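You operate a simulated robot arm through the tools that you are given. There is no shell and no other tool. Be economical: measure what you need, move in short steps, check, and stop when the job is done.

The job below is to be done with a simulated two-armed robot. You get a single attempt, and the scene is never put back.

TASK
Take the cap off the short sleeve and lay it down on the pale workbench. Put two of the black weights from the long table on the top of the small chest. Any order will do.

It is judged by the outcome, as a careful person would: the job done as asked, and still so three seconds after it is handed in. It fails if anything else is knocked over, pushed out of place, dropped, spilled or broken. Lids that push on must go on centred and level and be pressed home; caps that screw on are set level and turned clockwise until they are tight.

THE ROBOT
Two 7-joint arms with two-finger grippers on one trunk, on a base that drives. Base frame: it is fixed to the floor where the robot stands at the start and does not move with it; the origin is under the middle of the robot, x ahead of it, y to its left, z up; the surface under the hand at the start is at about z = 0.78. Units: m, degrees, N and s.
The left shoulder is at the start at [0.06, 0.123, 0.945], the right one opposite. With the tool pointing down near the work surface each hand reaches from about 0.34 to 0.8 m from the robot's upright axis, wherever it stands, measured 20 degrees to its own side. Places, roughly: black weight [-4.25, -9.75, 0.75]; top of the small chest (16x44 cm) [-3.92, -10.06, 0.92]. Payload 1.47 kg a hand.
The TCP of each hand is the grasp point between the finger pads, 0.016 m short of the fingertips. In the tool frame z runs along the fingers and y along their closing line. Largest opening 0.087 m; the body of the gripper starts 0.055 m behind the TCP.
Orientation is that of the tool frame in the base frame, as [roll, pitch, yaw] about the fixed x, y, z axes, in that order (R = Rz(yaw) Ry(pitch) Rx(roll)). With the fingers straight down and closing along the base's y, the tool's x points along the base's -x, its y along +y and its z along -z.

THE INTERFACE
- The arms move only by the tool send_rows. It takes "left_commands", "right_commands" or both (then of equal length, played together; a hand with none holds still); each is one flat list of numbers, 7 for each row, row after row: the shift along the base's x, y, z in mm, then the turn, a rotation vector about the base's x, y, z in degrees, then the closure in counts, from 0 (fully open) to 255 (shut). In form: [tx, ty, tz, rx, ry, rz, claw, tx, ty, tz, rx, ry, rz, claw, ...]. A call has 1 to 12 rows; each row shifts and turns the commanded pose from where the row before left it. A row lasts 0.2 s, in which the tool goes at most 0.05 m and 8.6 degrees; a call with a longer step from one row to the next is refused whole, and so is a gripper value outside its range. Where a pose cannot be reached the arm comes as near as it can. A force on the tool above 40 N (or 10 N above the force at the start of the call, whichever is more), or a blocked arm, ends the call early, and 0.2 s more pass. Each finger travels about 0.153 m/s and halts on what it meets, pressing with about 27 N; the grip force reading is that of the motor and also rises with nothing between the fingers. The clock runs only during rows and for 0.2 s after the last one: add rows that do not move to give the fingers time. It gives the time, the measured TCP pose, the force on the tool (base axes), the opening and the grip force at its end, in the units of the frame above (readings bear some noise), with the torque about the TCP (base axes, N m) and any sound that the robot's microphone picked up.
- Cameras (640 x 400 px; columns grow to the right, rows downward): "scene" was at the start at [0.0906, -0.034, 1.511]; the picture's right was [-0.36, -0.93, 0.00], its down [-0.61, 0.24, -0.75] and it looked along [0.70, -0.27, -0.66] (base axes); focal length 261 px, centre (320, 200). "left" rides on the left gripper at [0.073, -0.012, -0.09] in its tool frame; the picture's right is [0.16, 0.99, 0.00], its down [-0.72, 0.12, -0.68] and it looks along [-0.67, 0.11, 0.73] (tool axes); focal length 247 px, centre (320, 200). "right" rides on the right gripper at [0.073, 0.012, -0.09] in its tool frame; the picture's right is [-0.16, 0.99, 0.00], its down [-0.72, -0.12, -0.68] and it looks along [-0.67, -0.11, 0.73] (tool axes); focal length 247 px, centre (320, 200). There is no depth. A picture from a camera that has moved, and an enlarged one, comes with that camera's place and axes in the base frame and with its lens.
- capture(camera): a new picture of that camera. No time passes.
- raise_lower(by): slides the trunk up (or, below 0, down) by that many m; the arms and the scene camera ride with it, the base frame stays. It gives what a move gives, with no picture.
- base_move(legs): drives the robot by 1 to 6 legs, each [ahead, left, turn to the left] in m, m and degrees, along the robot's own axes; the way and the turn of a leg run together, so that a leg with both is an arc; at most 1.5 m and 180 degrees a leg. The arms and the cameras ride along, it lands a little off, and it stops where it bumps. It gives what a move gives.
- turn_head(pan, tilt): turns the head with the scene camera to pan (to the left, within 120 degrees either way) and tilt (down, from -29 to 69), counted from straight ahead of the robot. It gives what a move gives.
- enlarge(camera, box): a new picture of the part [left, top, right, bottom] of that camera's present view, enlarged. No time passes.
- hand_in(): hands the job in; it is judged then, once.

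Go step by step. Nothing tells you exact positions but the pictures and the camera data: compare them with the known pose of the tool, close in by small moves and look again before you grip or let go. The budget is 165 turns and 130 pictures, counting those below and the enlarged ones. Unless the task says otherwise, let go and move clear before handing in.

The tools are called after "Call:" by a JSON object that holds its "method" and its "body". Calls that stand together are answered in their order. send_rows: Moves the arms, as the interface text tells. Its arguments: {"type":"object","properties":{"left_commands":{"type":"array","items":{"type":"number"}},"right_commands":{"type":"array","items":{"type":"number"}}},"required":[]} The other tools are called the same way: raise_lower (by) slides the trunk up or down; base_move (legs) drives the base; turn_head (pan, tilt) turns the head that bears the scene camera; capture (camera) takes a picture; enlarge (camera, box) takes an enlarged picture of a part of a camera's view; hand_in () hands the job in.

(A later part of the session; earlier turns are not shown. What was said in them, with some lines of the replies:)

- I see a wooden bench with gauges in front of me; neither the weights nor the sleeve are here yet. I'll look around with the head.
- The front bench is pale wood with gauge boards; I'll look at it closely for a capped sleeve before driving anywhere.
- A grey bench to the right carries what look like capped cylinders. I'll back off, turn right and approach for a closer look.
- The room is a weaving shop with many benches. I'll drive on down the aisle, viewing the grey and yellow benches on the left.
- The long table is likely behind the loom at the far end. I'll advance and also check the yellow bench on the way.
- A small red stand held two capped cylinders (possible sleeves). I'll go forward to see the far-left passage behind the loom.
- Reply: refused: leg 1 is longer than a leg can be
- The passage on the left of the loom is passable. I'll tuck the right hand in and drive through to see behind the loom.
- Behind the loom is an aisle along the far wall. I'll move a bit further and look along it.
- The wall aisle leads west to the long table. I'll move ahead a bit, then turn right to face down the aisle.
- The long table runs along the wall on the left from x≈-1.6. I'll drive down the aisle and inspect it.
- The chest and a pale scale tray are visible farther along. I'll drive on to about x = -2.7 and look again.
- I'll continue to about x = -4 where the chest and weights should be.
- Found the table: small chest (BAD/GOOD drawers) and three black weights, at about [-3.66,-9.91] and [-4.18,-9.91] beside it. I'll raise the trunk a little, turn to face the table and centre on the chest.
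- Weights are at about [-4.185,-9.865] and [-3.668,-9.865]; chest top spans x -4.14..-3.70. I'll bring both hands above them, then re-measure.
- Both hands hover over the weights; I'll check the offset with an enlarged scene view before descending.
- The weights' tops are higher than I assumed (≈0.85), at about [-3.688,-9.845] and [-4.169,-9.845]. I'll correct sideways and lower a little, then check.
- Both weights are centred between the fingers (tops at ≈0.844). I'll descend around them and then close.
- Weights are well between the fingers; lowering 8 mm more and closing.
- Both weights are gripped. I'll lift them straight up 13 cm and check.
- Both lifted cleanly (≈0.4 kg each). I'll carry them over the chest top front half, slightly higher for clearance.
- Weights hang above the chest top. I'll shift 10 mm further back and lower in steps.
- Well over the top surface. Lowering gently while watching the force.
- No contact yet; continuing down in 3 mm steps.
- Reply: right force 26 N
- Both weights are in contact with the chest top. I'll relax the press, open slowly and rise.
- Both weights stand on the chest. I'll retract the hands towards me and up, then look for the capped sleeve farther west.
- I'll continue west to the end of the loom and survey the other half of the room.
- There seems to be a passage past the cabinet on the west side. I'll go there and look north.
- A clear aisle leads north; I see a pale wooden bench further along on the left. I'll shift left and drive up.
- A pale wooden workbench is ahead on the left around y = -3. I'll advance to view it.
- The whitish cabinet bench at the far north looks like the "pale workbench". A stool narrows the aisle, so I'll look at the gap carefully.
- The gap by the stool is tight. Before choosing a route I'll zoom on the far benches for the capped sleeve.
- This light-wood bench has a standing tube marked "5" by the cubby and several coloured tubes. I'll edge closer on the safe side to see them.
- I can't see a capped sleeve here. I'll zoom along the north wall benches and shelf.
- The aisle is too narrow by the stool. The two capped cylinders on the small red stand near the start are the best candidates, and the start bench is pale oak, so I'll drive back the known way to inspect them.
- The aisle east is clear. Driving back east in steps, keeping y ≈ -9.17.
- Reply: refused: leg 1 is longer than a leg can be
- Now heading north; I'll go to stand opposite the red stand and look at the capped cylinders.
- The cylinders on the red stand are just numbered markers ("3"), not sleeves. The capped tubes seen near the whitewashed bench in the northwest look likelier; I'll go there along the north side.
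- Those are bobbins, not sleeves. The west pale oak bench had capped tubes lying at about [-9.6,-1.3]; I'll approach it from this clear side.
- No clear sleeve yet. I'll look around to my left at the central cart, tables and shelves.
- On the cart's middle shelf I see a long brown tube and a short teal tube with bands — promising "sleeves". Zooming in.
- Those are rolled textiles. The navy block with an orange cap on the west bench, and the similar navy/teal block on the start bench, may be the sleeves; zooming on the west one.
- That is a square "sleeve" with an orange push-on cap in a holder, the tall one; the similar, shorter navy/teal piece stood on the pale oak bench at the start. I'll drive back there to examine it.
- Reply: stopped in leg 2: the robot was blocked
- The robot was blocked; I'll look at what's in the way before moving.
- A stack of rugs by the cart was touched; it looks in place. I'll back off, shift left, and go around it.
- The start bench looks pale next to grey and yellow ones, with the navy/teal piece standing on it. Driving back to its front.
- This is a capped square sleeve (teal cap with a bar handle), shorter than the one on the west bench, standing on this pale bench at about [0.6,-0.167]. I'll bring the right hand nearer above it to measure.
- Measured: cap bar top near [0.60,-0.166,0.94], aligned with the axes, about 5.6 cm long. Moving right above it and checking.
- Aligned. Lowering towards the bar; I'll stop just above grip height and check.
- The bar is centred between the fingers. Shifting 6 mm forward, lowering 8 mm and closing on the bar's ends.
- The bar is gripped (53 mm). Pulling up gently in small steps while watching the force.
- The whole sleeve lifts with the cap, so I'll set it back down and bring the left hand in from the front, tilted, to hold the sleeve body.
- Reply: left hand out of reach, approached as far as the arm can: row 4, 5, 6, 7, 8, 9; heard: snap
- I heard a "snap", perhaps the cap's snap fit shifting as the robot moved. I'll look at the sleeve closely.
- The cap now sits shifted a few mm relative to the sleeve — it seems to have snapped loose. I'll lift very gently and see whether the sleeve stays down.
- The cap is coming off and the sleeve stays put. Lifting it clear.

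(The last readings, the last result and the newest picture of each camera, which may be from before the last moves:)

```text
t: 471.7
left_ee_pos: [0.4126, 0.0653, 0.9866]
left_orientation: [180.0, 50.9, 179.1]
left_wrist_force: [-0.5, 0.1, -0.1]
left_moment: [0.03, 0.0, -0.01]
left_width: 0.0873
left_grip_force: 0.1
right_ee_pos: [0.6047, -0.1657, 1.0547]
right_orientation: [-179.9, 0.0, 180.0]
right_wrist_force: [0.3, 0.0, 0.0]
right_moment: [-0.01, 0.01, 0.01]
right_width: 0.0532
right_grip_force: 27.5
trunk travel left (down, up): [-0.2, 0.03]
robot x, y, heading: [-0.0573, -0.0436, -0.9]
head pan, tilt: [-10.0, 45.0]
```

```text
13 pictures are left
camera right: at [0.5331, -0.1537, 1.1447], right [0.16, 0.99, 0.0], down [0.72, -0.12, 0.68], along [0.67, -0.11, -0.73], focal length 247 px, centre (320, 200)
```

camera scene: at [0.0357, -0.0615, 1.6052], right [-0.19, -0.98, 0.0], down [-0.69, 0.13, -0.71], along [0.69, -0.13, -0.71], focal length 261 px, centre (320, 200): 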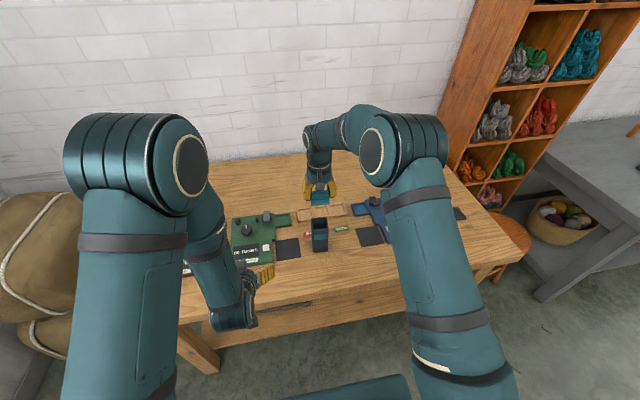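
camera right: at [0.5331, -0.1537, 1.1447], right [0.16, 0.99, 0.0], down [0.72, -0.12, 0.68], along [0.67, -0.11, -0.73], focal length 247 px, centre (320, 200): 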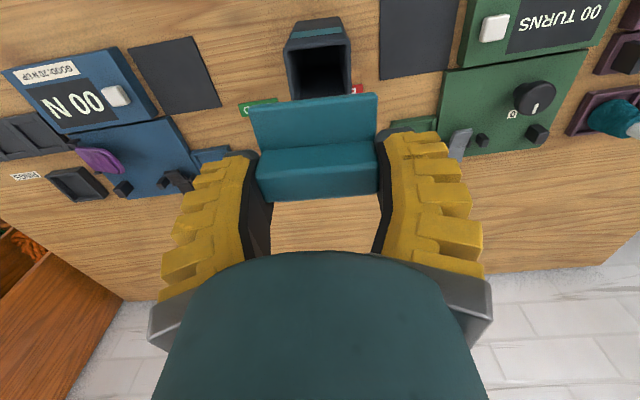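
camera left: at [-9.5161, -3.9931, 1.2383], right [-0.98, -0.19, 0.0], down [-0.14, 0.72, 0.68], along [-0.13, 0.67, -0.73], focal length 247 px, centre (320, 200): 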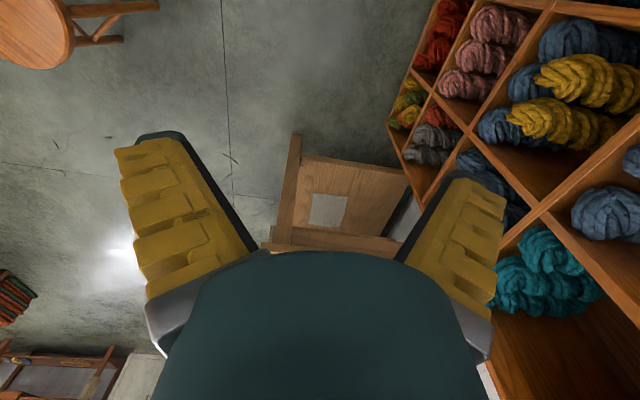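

The sleeve is open and upright. I'll move the cap over the bare wood strip in front-right of it and lower it.

Call:
{"method": "send_rows", "body": {"right_commands": [-25, -33, 0, 0, 0, 0, 140, -25, -33, 0, 0, 0, 0, 140, -25, -33, 0, 0, 0, 0, 140, 0, 0, 0, 0, 0, 0, 140, 0, 0, -40, 0, 0, 0, 140, 0, 0, -40, 0, 0, 0, 140, 0, 0, -40, 0, 0, 0, 140, 0, 0, -40, 0, 0, 0, 140, 0, 0, -30, 0, 0, 0, 140]}}

Call:
{"method": "enlarge", "body": {"camera": "scene", "box": [270, 205, 398, 285]}}

Call:
{"method": "capture", "body": {"camera": "right"}}

```text
t: 473.7
left_ee_pos: [0.4138, 0.0652, 0.9869]
left_orientation: [179.9, 51.0, 179.1]
left_wrist_force: [0.0, -0.5, 0.2]
left_moment: [-0.01, -0.04, -0.01]
left_width: 0.087
left_grip_force: 0.2
right_ee_pos: [0.5308, -0.2652, 0.8632]
right_orientation: [-179.9, -0.1, 179.9]
right_wrist_force: [0.3, 0.9, 0.2]
right_moment: [-0.02, -0.03, -0.02]
right_width: 0.0531
right_grip_force: 26.9
trunk travel left (down, up): [-0.2, 0.03]
robot x, y, heading: [-0.0564, -0.0438, -0.5]
head pan, tilt: [-10.0, 45.0]
```

```text
5.00 times, centred on (334, 245) of scene
camera zoom: at [0.0369, -0.0619, 1.6051], right [-0.19, -0.98, 0.0], down [-0.69, 0.13, -0.71], along [0.69, -0.13, -0.71], focal length 1305 px, centre (250, -25)
```

zoom: 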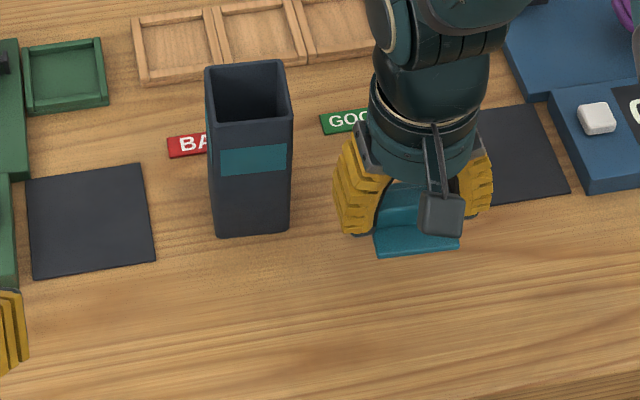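

```text
11 pictures are left
camera right: at [0.4579, -0.2536, 0.9526], right [0.16, 0.99, 0.0], down [0.72, -0.12, 0.68], along [0.67, -0.11, -0.73], focal length 247 px, centre (320, 200)
```

right: 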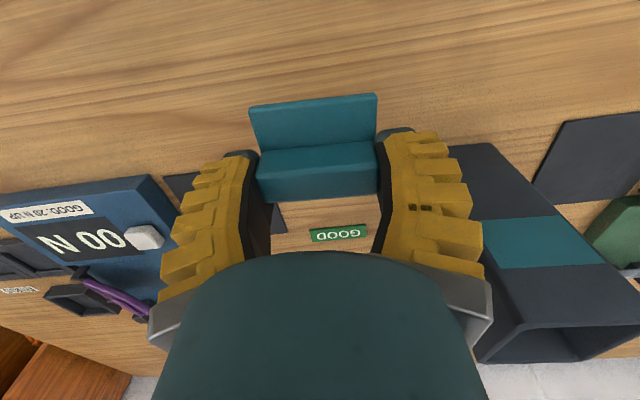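

Bare wood below; sleeve well clear. Lowering gently to contact.

Call:
{"method": "send_rows", "body": {"right_commands": [0, 0, -8, 0, 0, 0, 140, 0, 0, -6, 0, 0, 0, 140, 0, 0, -5, 0, 0, 0, 140]}}

Call:
{"method": "send_rows", "body": {"right_commands": [0, 0, -3, 0, 0, 0, 140, 0, 0, -3, 0, 0, 0, 140]}}

Call:
{"method": "send_rows", "body": {"right_commands": [0, 0, -3, 0, 0, 0, 140, 0, 0, -2, 0, 0, 0, 140]}}

```text
t: 474.5
left_ee_pos: [0.4128, 0.0646, 0.9873]
left_orientation: [179.9, 50.8, 179.2]
left_wrist_force: [0.2, 0.3, -0.1]
left_moment: [0.01, 0.0, 0.01]
left_width: 0.0868
left_grip_force: 0.0
right_ee_pos: [0.5298, -0.2649, 0.8457]
right_orientation: [-180.0, 0.0, 179.9]
right_wrist_force: [-0.4, -0.6, -0.1]
right_moment: [0.0, 0.0, -0.02]
right_width: 0.0531
right_grip_force: 26.7
trunk travel left (down, up): [-0.2, 0.03]
robot x, y, heading: [-0.0522, -0.0418, -0.7]
head pan, tilt: [-10.0, 45.0]
```

```text
t: 475.1
left_ee_pos: [0.4129, 0.0652, 0.9865]
left_orientation: [180.0, 50.9, 179.2]
left_wrist_force: [0.3, -0.6, -0.1]
left_moment: [0.05, -0.03, 0.02]
left_width: 0.0869
left_grip_force: 0.1
right_ee_pos: [0.529, -0.2645, 0.84]
right_orientation: [-179.9, -0.1, 179.9]
right_wrist_force: [-0.2, 0.4, 0.5]
right_moment: [-0.02, -0.01, -0.01]
right_width: 0.0535
right_grip_force: 27.4
trunk travel left (down, up): [-0.2, 0.03]
robot x, y, heading: [-0.0563, -0.0421, -0.9]
head pan, tilt: [-10.0, 45.0]
```

```text
t: 475.7
left_ee_pos: [0.4133, 0.0652, 0.987]
left_orientation: [179.9, 50.9, 179.2]
left_wrist_force: [-0.2, 0.6, 0.1]
left_moment: [0.0, 0.0, -0.01]
left_width: 0.0869
left_grip_force: 0.1
right_ee_pos: [0.5293, -0.2646, 0.8353]
right_orientation: [-179.9, -0.2, 180.0]
right_wrist_force: [0.7, 0.3, -0.4]
right_moment: [-0.04, 0.02, 0.01]
right_width: 0.0533
right_grip_force: 26.9
trunk travel left (down, up): [-0.2, 0.03]
robot x, y, heading: [-0.0616, -0.0457, -0.4]
head pan, tilt: [-10.0, 45.0]
```

Call:
{"method": "send_rows", "body": {"right_commands": [0, 0, -3, 0, 0, 0, 140, 0, 0, -3, 0, 0, 0, 140]}}

Call:
{"method": "send_rows", "body": {"right_commands": [0, 0, -3, 0, 0, 0, 140, 0, 0, -2, 0, 0, 0, 140]}}

Call:
{"method": "enlarge", "body": {"camera": "scene", "box": [300, 215, 396, 275]}}

```text
t: 476.3
left_ee_pos: [0.4124, 0.0646, 0.9865]
left_orientation: [179.9, 50.9, 179.2]
left_wrist_force: [-0.3, -0.1, -0.2]
left_moment: [-0.02, 0.0, 0.01]
left_width: 0.087
left_grip_force: 0.1
right_ee_pos: [0.5287, -0.2636, 0.83]
right_orientation: [-179.9, -0.1, 180.0]
right_wrist_force: [0.1, -0.1, -0.8]
right_moment: [-0.01, -0.04, 0.0]
right_width: 0.0531
right_grip_force: 26.6
trunk travel left (down, up): [-0.2, 0.03]
robot x, y, heading: [-0.0545, -0.0422, -0.6]
head pan, tilt: [-10.0, 45.0]
```

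```text
t: 476.9
left_ee_pos: [0.4129, 0.0656, 0.9881]
left_orientation: [180.0, 50.9, 179.2]
left_wrist_force: [-0.9, -0.6, 0.1]
left_moment: [-0.02, 0.02, 0.05]
left_width: 0.0868
left_grip_force: 0.1
right_ee_pos: [0.5279, -0.2645, 0.8256]
right_orientation: [-179.9, -0.1, -179.9]
right_wrist_force: [-0.2, -0.9, 0.0]
right_moment: [0.01, -0.01, 0.03]
right_width: 0.053
right_grip_force: 26.8
trunk travel left (down, up): [-0.2, 0.03]
robot x, y, heading: [-0.052, -0.0425, -0.9]
head pan, tilt: [-10.0, 45.0]
```

```text
6.67 times, centred on (348, 245) of scene
camera zoom: at [0.0362, -0.0617, 1.6052], right [-0.19, -0.98, 0.0], down [-0.69, 0.13, -0.71], along [0.69, -0.13, -0.71], focal length 1740 px, centre (133, -100)
```

zoom: 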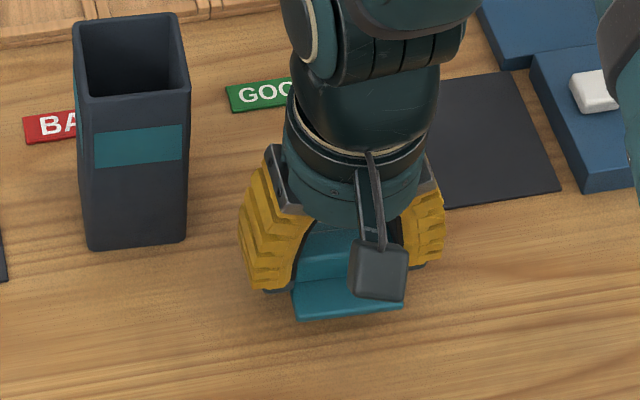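

Call:
{"method": "send_rows", "body": {"right_commands": [0, 0, -3, 0, 0, 0, 140, 0, 0, -2, 0, 0, 0, 140]}}

Call:
{"method": "send_rows", "body": {"right_commands": [0, 0, -2, 0, 0, 0, 140, 0, 0, -2, 0, 0, 0, 140]}}

Call:
{"method": "send_rows", "body": {"right_commands": [0, 0, -2, 0, 0, 0, 140, 0, 0, -2, 0, 0, 0, 140]}}

```text
t: 477.5
left_ee_pos: [0.4139, 0.0635, 0.9862]
left_orientation: [179.8, 50.9, 179.1]
left_wrist_force: [-0.4, -0.8, -0.2]
left_moment: [0.01, 0.02, 0.0]
left_width: 0.0871
left_grip_force: 0.1
right_ee_pos: [0.5289, -0.2654, 0.8196]
right_orientation: [-179.9, -0.2, 179.9]
right_wrist_force: [0.2, -0.7, 0.0]
right_moment: [0.0, -0.01, 0.04]
right_width: 0.0529
right_grip_force: 27.0
trunk travel left (down, up): [-0.2, 0.03]
robot x, y, heading: [-0.0559, -0.0408, -0.8]
head pan, tilt: [-10.0, 45.0]
```

```text
t: 478.1
left_ee_pos: [0.4148, 0.0649, 0.9859]
left_orientation: [180.0, 50.9, 179.2]
left_wrist_force: [0.7, -0.8, 0.6]
left_moment: [0.01, -0.04, 0.0]
left_width: 0.0871
left_grip_force: 0.3
right_ee_pos: [0.5294, -0.2636, 0.8148]
right_orientation: [-179.9, -0.1, 179.8]
right_wrist_force: [-0.2, 0.0, 0.0]
right_moment: [0.02, 0.0, 0.04]
right_width: 0.053
right_grip_force: 27.4
trunk travel left (down, up): [-0.2, 0.03]
robot x, y, heading: [-0.0534, -0.0406, -0.7]
head pan, tilt: [-10.0, 45.0]
```

```text
t: 478.7
left_ee_pos: [0.4133, 0.0647, 0.9867]
left_orientation: [179.9, 50.9, 179.2]
left_wrist_force: [-0.5, 0.0, -0.1]
left_moment: [-0.03, -0.01, 0.0]
left_width: 0.087
left_grip_force: 0.1
right_ee_pos: [0.5286, -0.2648, 0.8109]
right_orientation: [-180.0, -0.1, 179.9]
right_wrist_force: [0.9, -0.8, -0.6]
right_moment: [-0.02, 0.01, 0.0]
right_width: 0.0531
right_grip_force: 26.6
trunk travel left (down, up): [-0.2, 0.03]
robot x, y, heading: [-0.0562, -0.0453, -1.0]
head pan, tilt: [-10.0, 45.0]
```

Call:
{"method": "send_rows", "body": {"right_commands": [0, 0, -2, 0, 0, 0, 140, 0, 0, -2, 0, 0, 0, 140]}}

Call:
{"method": "send_rows", "body": {"right_commands": [0, 0, -2, 0, 0, 0, 140, 0, 0, -2, 0, 0, 0, 140]}}

Call:
{"method": "capture", "body": {"camera": "right"}}

```text
t: 479.3
left_ee_pos: [0.4131, 0.0649, 0.9868]
left_orientation: [179.9, 50.9, 179.2]
left_wrist_force: [0.0, 0.7, 0.3]
left_moment: [0.02, 0.01, 0.02]
left_width: 0.0872
left_grip_force: 0.1
right_ee_pos: [0.5285, -0.264, 0.8073]
right_orientation: [-179.9, -0.1, 179.9]
right_wrist_force: [0.3, -0.7, -0.2]
right_moment: [0.01, -0.02, -0.01]
right_width: 0.0534
right_grip_force: 27.1
trunk travel left (down, up): [-0.2, 0.03]
robot x, y, heading: [-0.0555, -0.0413, -0.7]
head pan, tilt: [-10.0, 45.0]
```

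```text
t: 479.9
left_ee_pos: [0.4129, 0.0652, 0.9861]
left_orientation: [179.9, 50.9, 179.2]
left_wrist_force: [-0.4, -0.5, -0.1]
left_moment: [0.0, -0.01, -0.02]
left_width: 0.087
left_grip_force: 0.1
right_ee_pos: [0.5293, -0.2634, 0.8034]
right_orientation: [-179.9, -0.1, 179.9]
right_wrist_force: [-0.3, -0.2, 0.5]
right_moment: [-0.03, 0.0, 0.01]
right_width: 0.0534
right_grip_force: 26.5
trunk travel left (down, up): [-0.2, 0.03]
robot x, y, heading: [-0.0582, -0.0448, -0.6]
head pan, tilt: [-10.0, 45.0]
```

```text
9 pictures are left
camera right: at [0.4565, -0.2522, 0.8925], right [0.16, 0.99, 0.0], down [0.72, -0.12, 0.68], along [0.67, -0.11, -0.73], focal length 247 px, centre (320, 200)
```

right: 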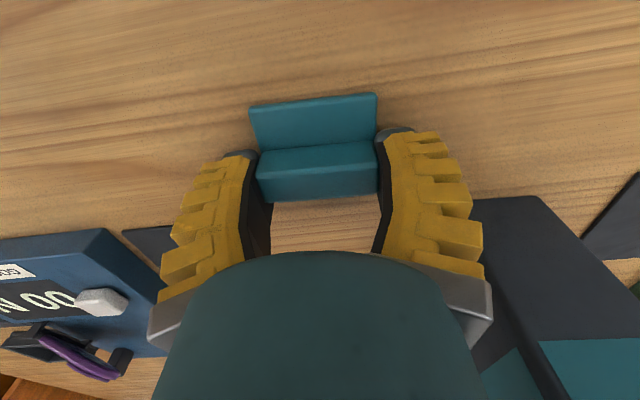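

No contact yet; continuing in 2 mm steps.

Call:
{"method": "send_rows", "body": {"right_commands": [0, 0, -2, 0, 0, 0, 140, 0, 0, -2, 0, 0, 0, 140]}}

Call:
{"method": "send_rows", "body": {"right_commands": [0, 0, -2, 0, 0, 0, 140, 0, 0, -2, 0, 0, 0, 140]}}

Call:
{"method": "send_rows", "body": {"right_commands": [0, 0, -2, 0, 0, 0, 140]}}

```text
t: 480.5
left_ee_pos: [0.4109, 0.0645, 0.9874]
left_orientation: [179.8, 51.0, 179.2]
left_wrist_force: [0.1, -0.1, -0.1]
left_moment: [-0.02, -0.01, 0.01]
left_width: 0.087
left_grip_force: 0.1
right_ee_pos: [0.5301, -0.2636, 0.8011]
right_orientation: [-179.9, 0.0, 179.9]
right_wrist_force: [-1.0, -1.4, 21.7]
right_moment: [-0.04, 0.15, -0.02]
right_width: 0.0549
right_grip_force: 26.7
trunk travel left (down, up): [-0.2, 0.03]
robot x, y, heading: [-0.0543, -0.0469, -0.9]
head pan, tilt: [-10.0, 45.0]
```

```text
t: 481.1
left_ee_pos: [0.4119, 0.0649, 0.9871]
left_orientation: [179.9, 50.9, 179.1]
left_wrist_force: [0.4, 0.1, -0.3]
left_moment: [0.01, 0.05, 0.0]
left_width: 0.0869
left_grip_force: 0.1
right_ee_pos: [0.5285, -0.2637, 0.7983]
right_orientation: [-179.9, 0.1, -180.0]
right_wrist_force: [4.8, -3.7, 25.7]
right_moment: [-0.15, 0.1, 0.03]
right_width: 0.0554
right_grip_force: 26.6
trunk travel left (down, up): [-0.2, 0.03]
robot x, y, heading: [-0.0546, -0.0401, -0.9]
head pan, tilt: [-10.0, 45.0]
```

```text
t: 481.5
left_ee_pos: [0.4125, 0.0647, 0.9878]
left_orientation: [179.9, 51.0, 179.3]
left_wrist_force: [-0.4, -0.2, 0.4]
left_moment: [-0.01, 0.01, 0.01]
left_width: 0.0871
left_grip_force: 0.0
right_ee_pos: [0.5286, -0.2645, 0.7961]
right_orientation: [-179.8, 0.2, 179.8]
right_wrist_force: [1.4, -1.4, 35.9]
right_moment: [-0.31, 0.05, 0.02]
right_width: 0.0559
right_grip_force: 27.4
trunk travel left (down, up): [-0.2, 0.03]
robot x, y, heading: [-0.0557, -0.0391, -0.9]
head pan, tilt: [-10.0, 45.0]
```

The cap rests on the bench. I'll relieve the press, open slowly, and rise straight up.

Call:
{"method": "send_rows", "body": {"right_commands": [0, 0, 4, 0, 0, 0, 140, 0, 0, 3, 0, 0, 0, 120, 0, 0, 0, 0, 0, 0, 60, 0, 0, 0, 0, 0, 0, 35, 0, 0, 0, 0, 0, 0, 35, 0, 0, 20, 0, 0, 0, 35, 0, 0, 40, 0, 0, 0, 35, 0, 0, 45, 0, 0, 0, 35, 0, 0, 45, 0, 0, 0, 35, 0, 0, 45, 0, 0, 0, 35]}}

Call:
{"method": "enlarge", "body": {"camera": "scene", "box": [240, 185, 400, 285]}}

Call:
{"method": "capture", "body": {"camera": "right"}}

```text
t: 483.7
left_ee_pos: [0.4132, 0.0645, 0.987]
left_orientation: [179.9, 51.0, 179.2]
left_wrist_force: [-0.2, -0.6, -0.4]
left_moment: [0.03, -0.01, 0.01]
left_width: 0.0871
left_grip_force: 0.0
right_ee_pos: [0.5282, -0.2661, 0.9945]
right_orientation: [-179.9, -0.1, 180.0]
right_wrist_force: [-0.3, -0.2, 1.2]
right_moment: [-0.02, -0.01, -0.01]
right_width: 0.0779
right_grip_force: 1.2
trunk travel left (down, up): [-0.2, 0.03]
robot x, y, heading: [-0.0531, -0.0404, -0.9]
head pan, tilt: [-10.0, 45.0]
```

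```text
4.00 times, centred on (320, 235) of scene
camera zoom: at [0.0351, -0.0615, 1.6053], right [-0.19, -0.98, 0.0], down [-0.69, 0.13, -0.71], along [0.7, -0.13, -0.71], focal length 1044 px, centre (320, 60)
```

zoom: 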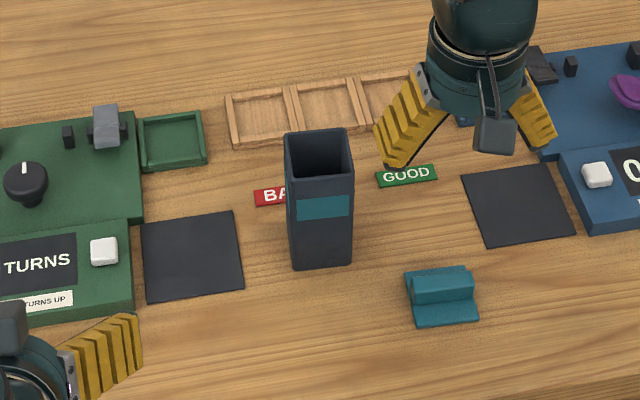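

```text
7 pictures are left
camera right: at [0.4552, -0.2534, 1.0851], right [0.16, 0.99, 0.0], down [0.73, -0.12, 0.68], along [0.67, -0.11, -0.73], focal length 247 px, centre (320, 200)
```

right: 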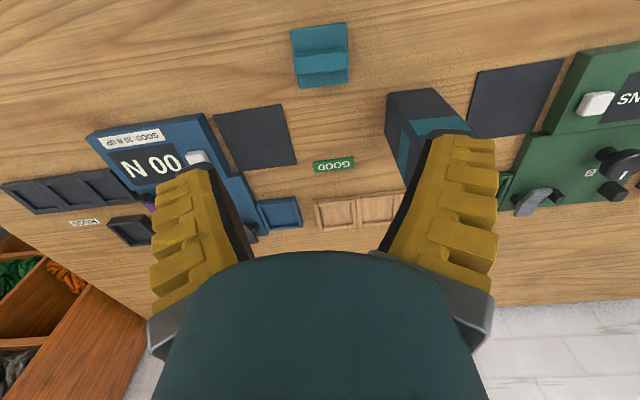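

The cap lies on the pale bench, the sleeve is open and upright, and the two weights are on the chest. Both hands are clear, so I'll hand it in.

Call:
{"method": "hand_in", "body": {}}

```text
The job is handed in.
```

I took the teal cap off the sleeve on the bench where the robot started and laid it on that bench. I also put two of the black weights from the long table on top of the small chest.

- **Which sleeve and bench:** You gave no location for either, so I chose by looking. I took this sleeve as the short one because a taller one with an orange cap stands on a bench on the west side. I took the wooden bench under it as the pale workbench. A whitewashed counter on the north side and the light wooden bench with the taller sleeve could also fit that name.
- **Rug stack:** While driving back, the robot was blocked by a stack of rugs beside a wooden shelf cart. They looked undisturbed in the picture I took, but I had no earlier picture to compare with.
- **Cap:** When I first pulled, the whole sleeve lifted about 8 mm, so I set it back down. The cap then snapped loose while the other arm was moving, and the sleeve was upright afterwards.
- **Weights:** I saw the weights standing right after placing them, but did not get a clear view of them again before handing in.
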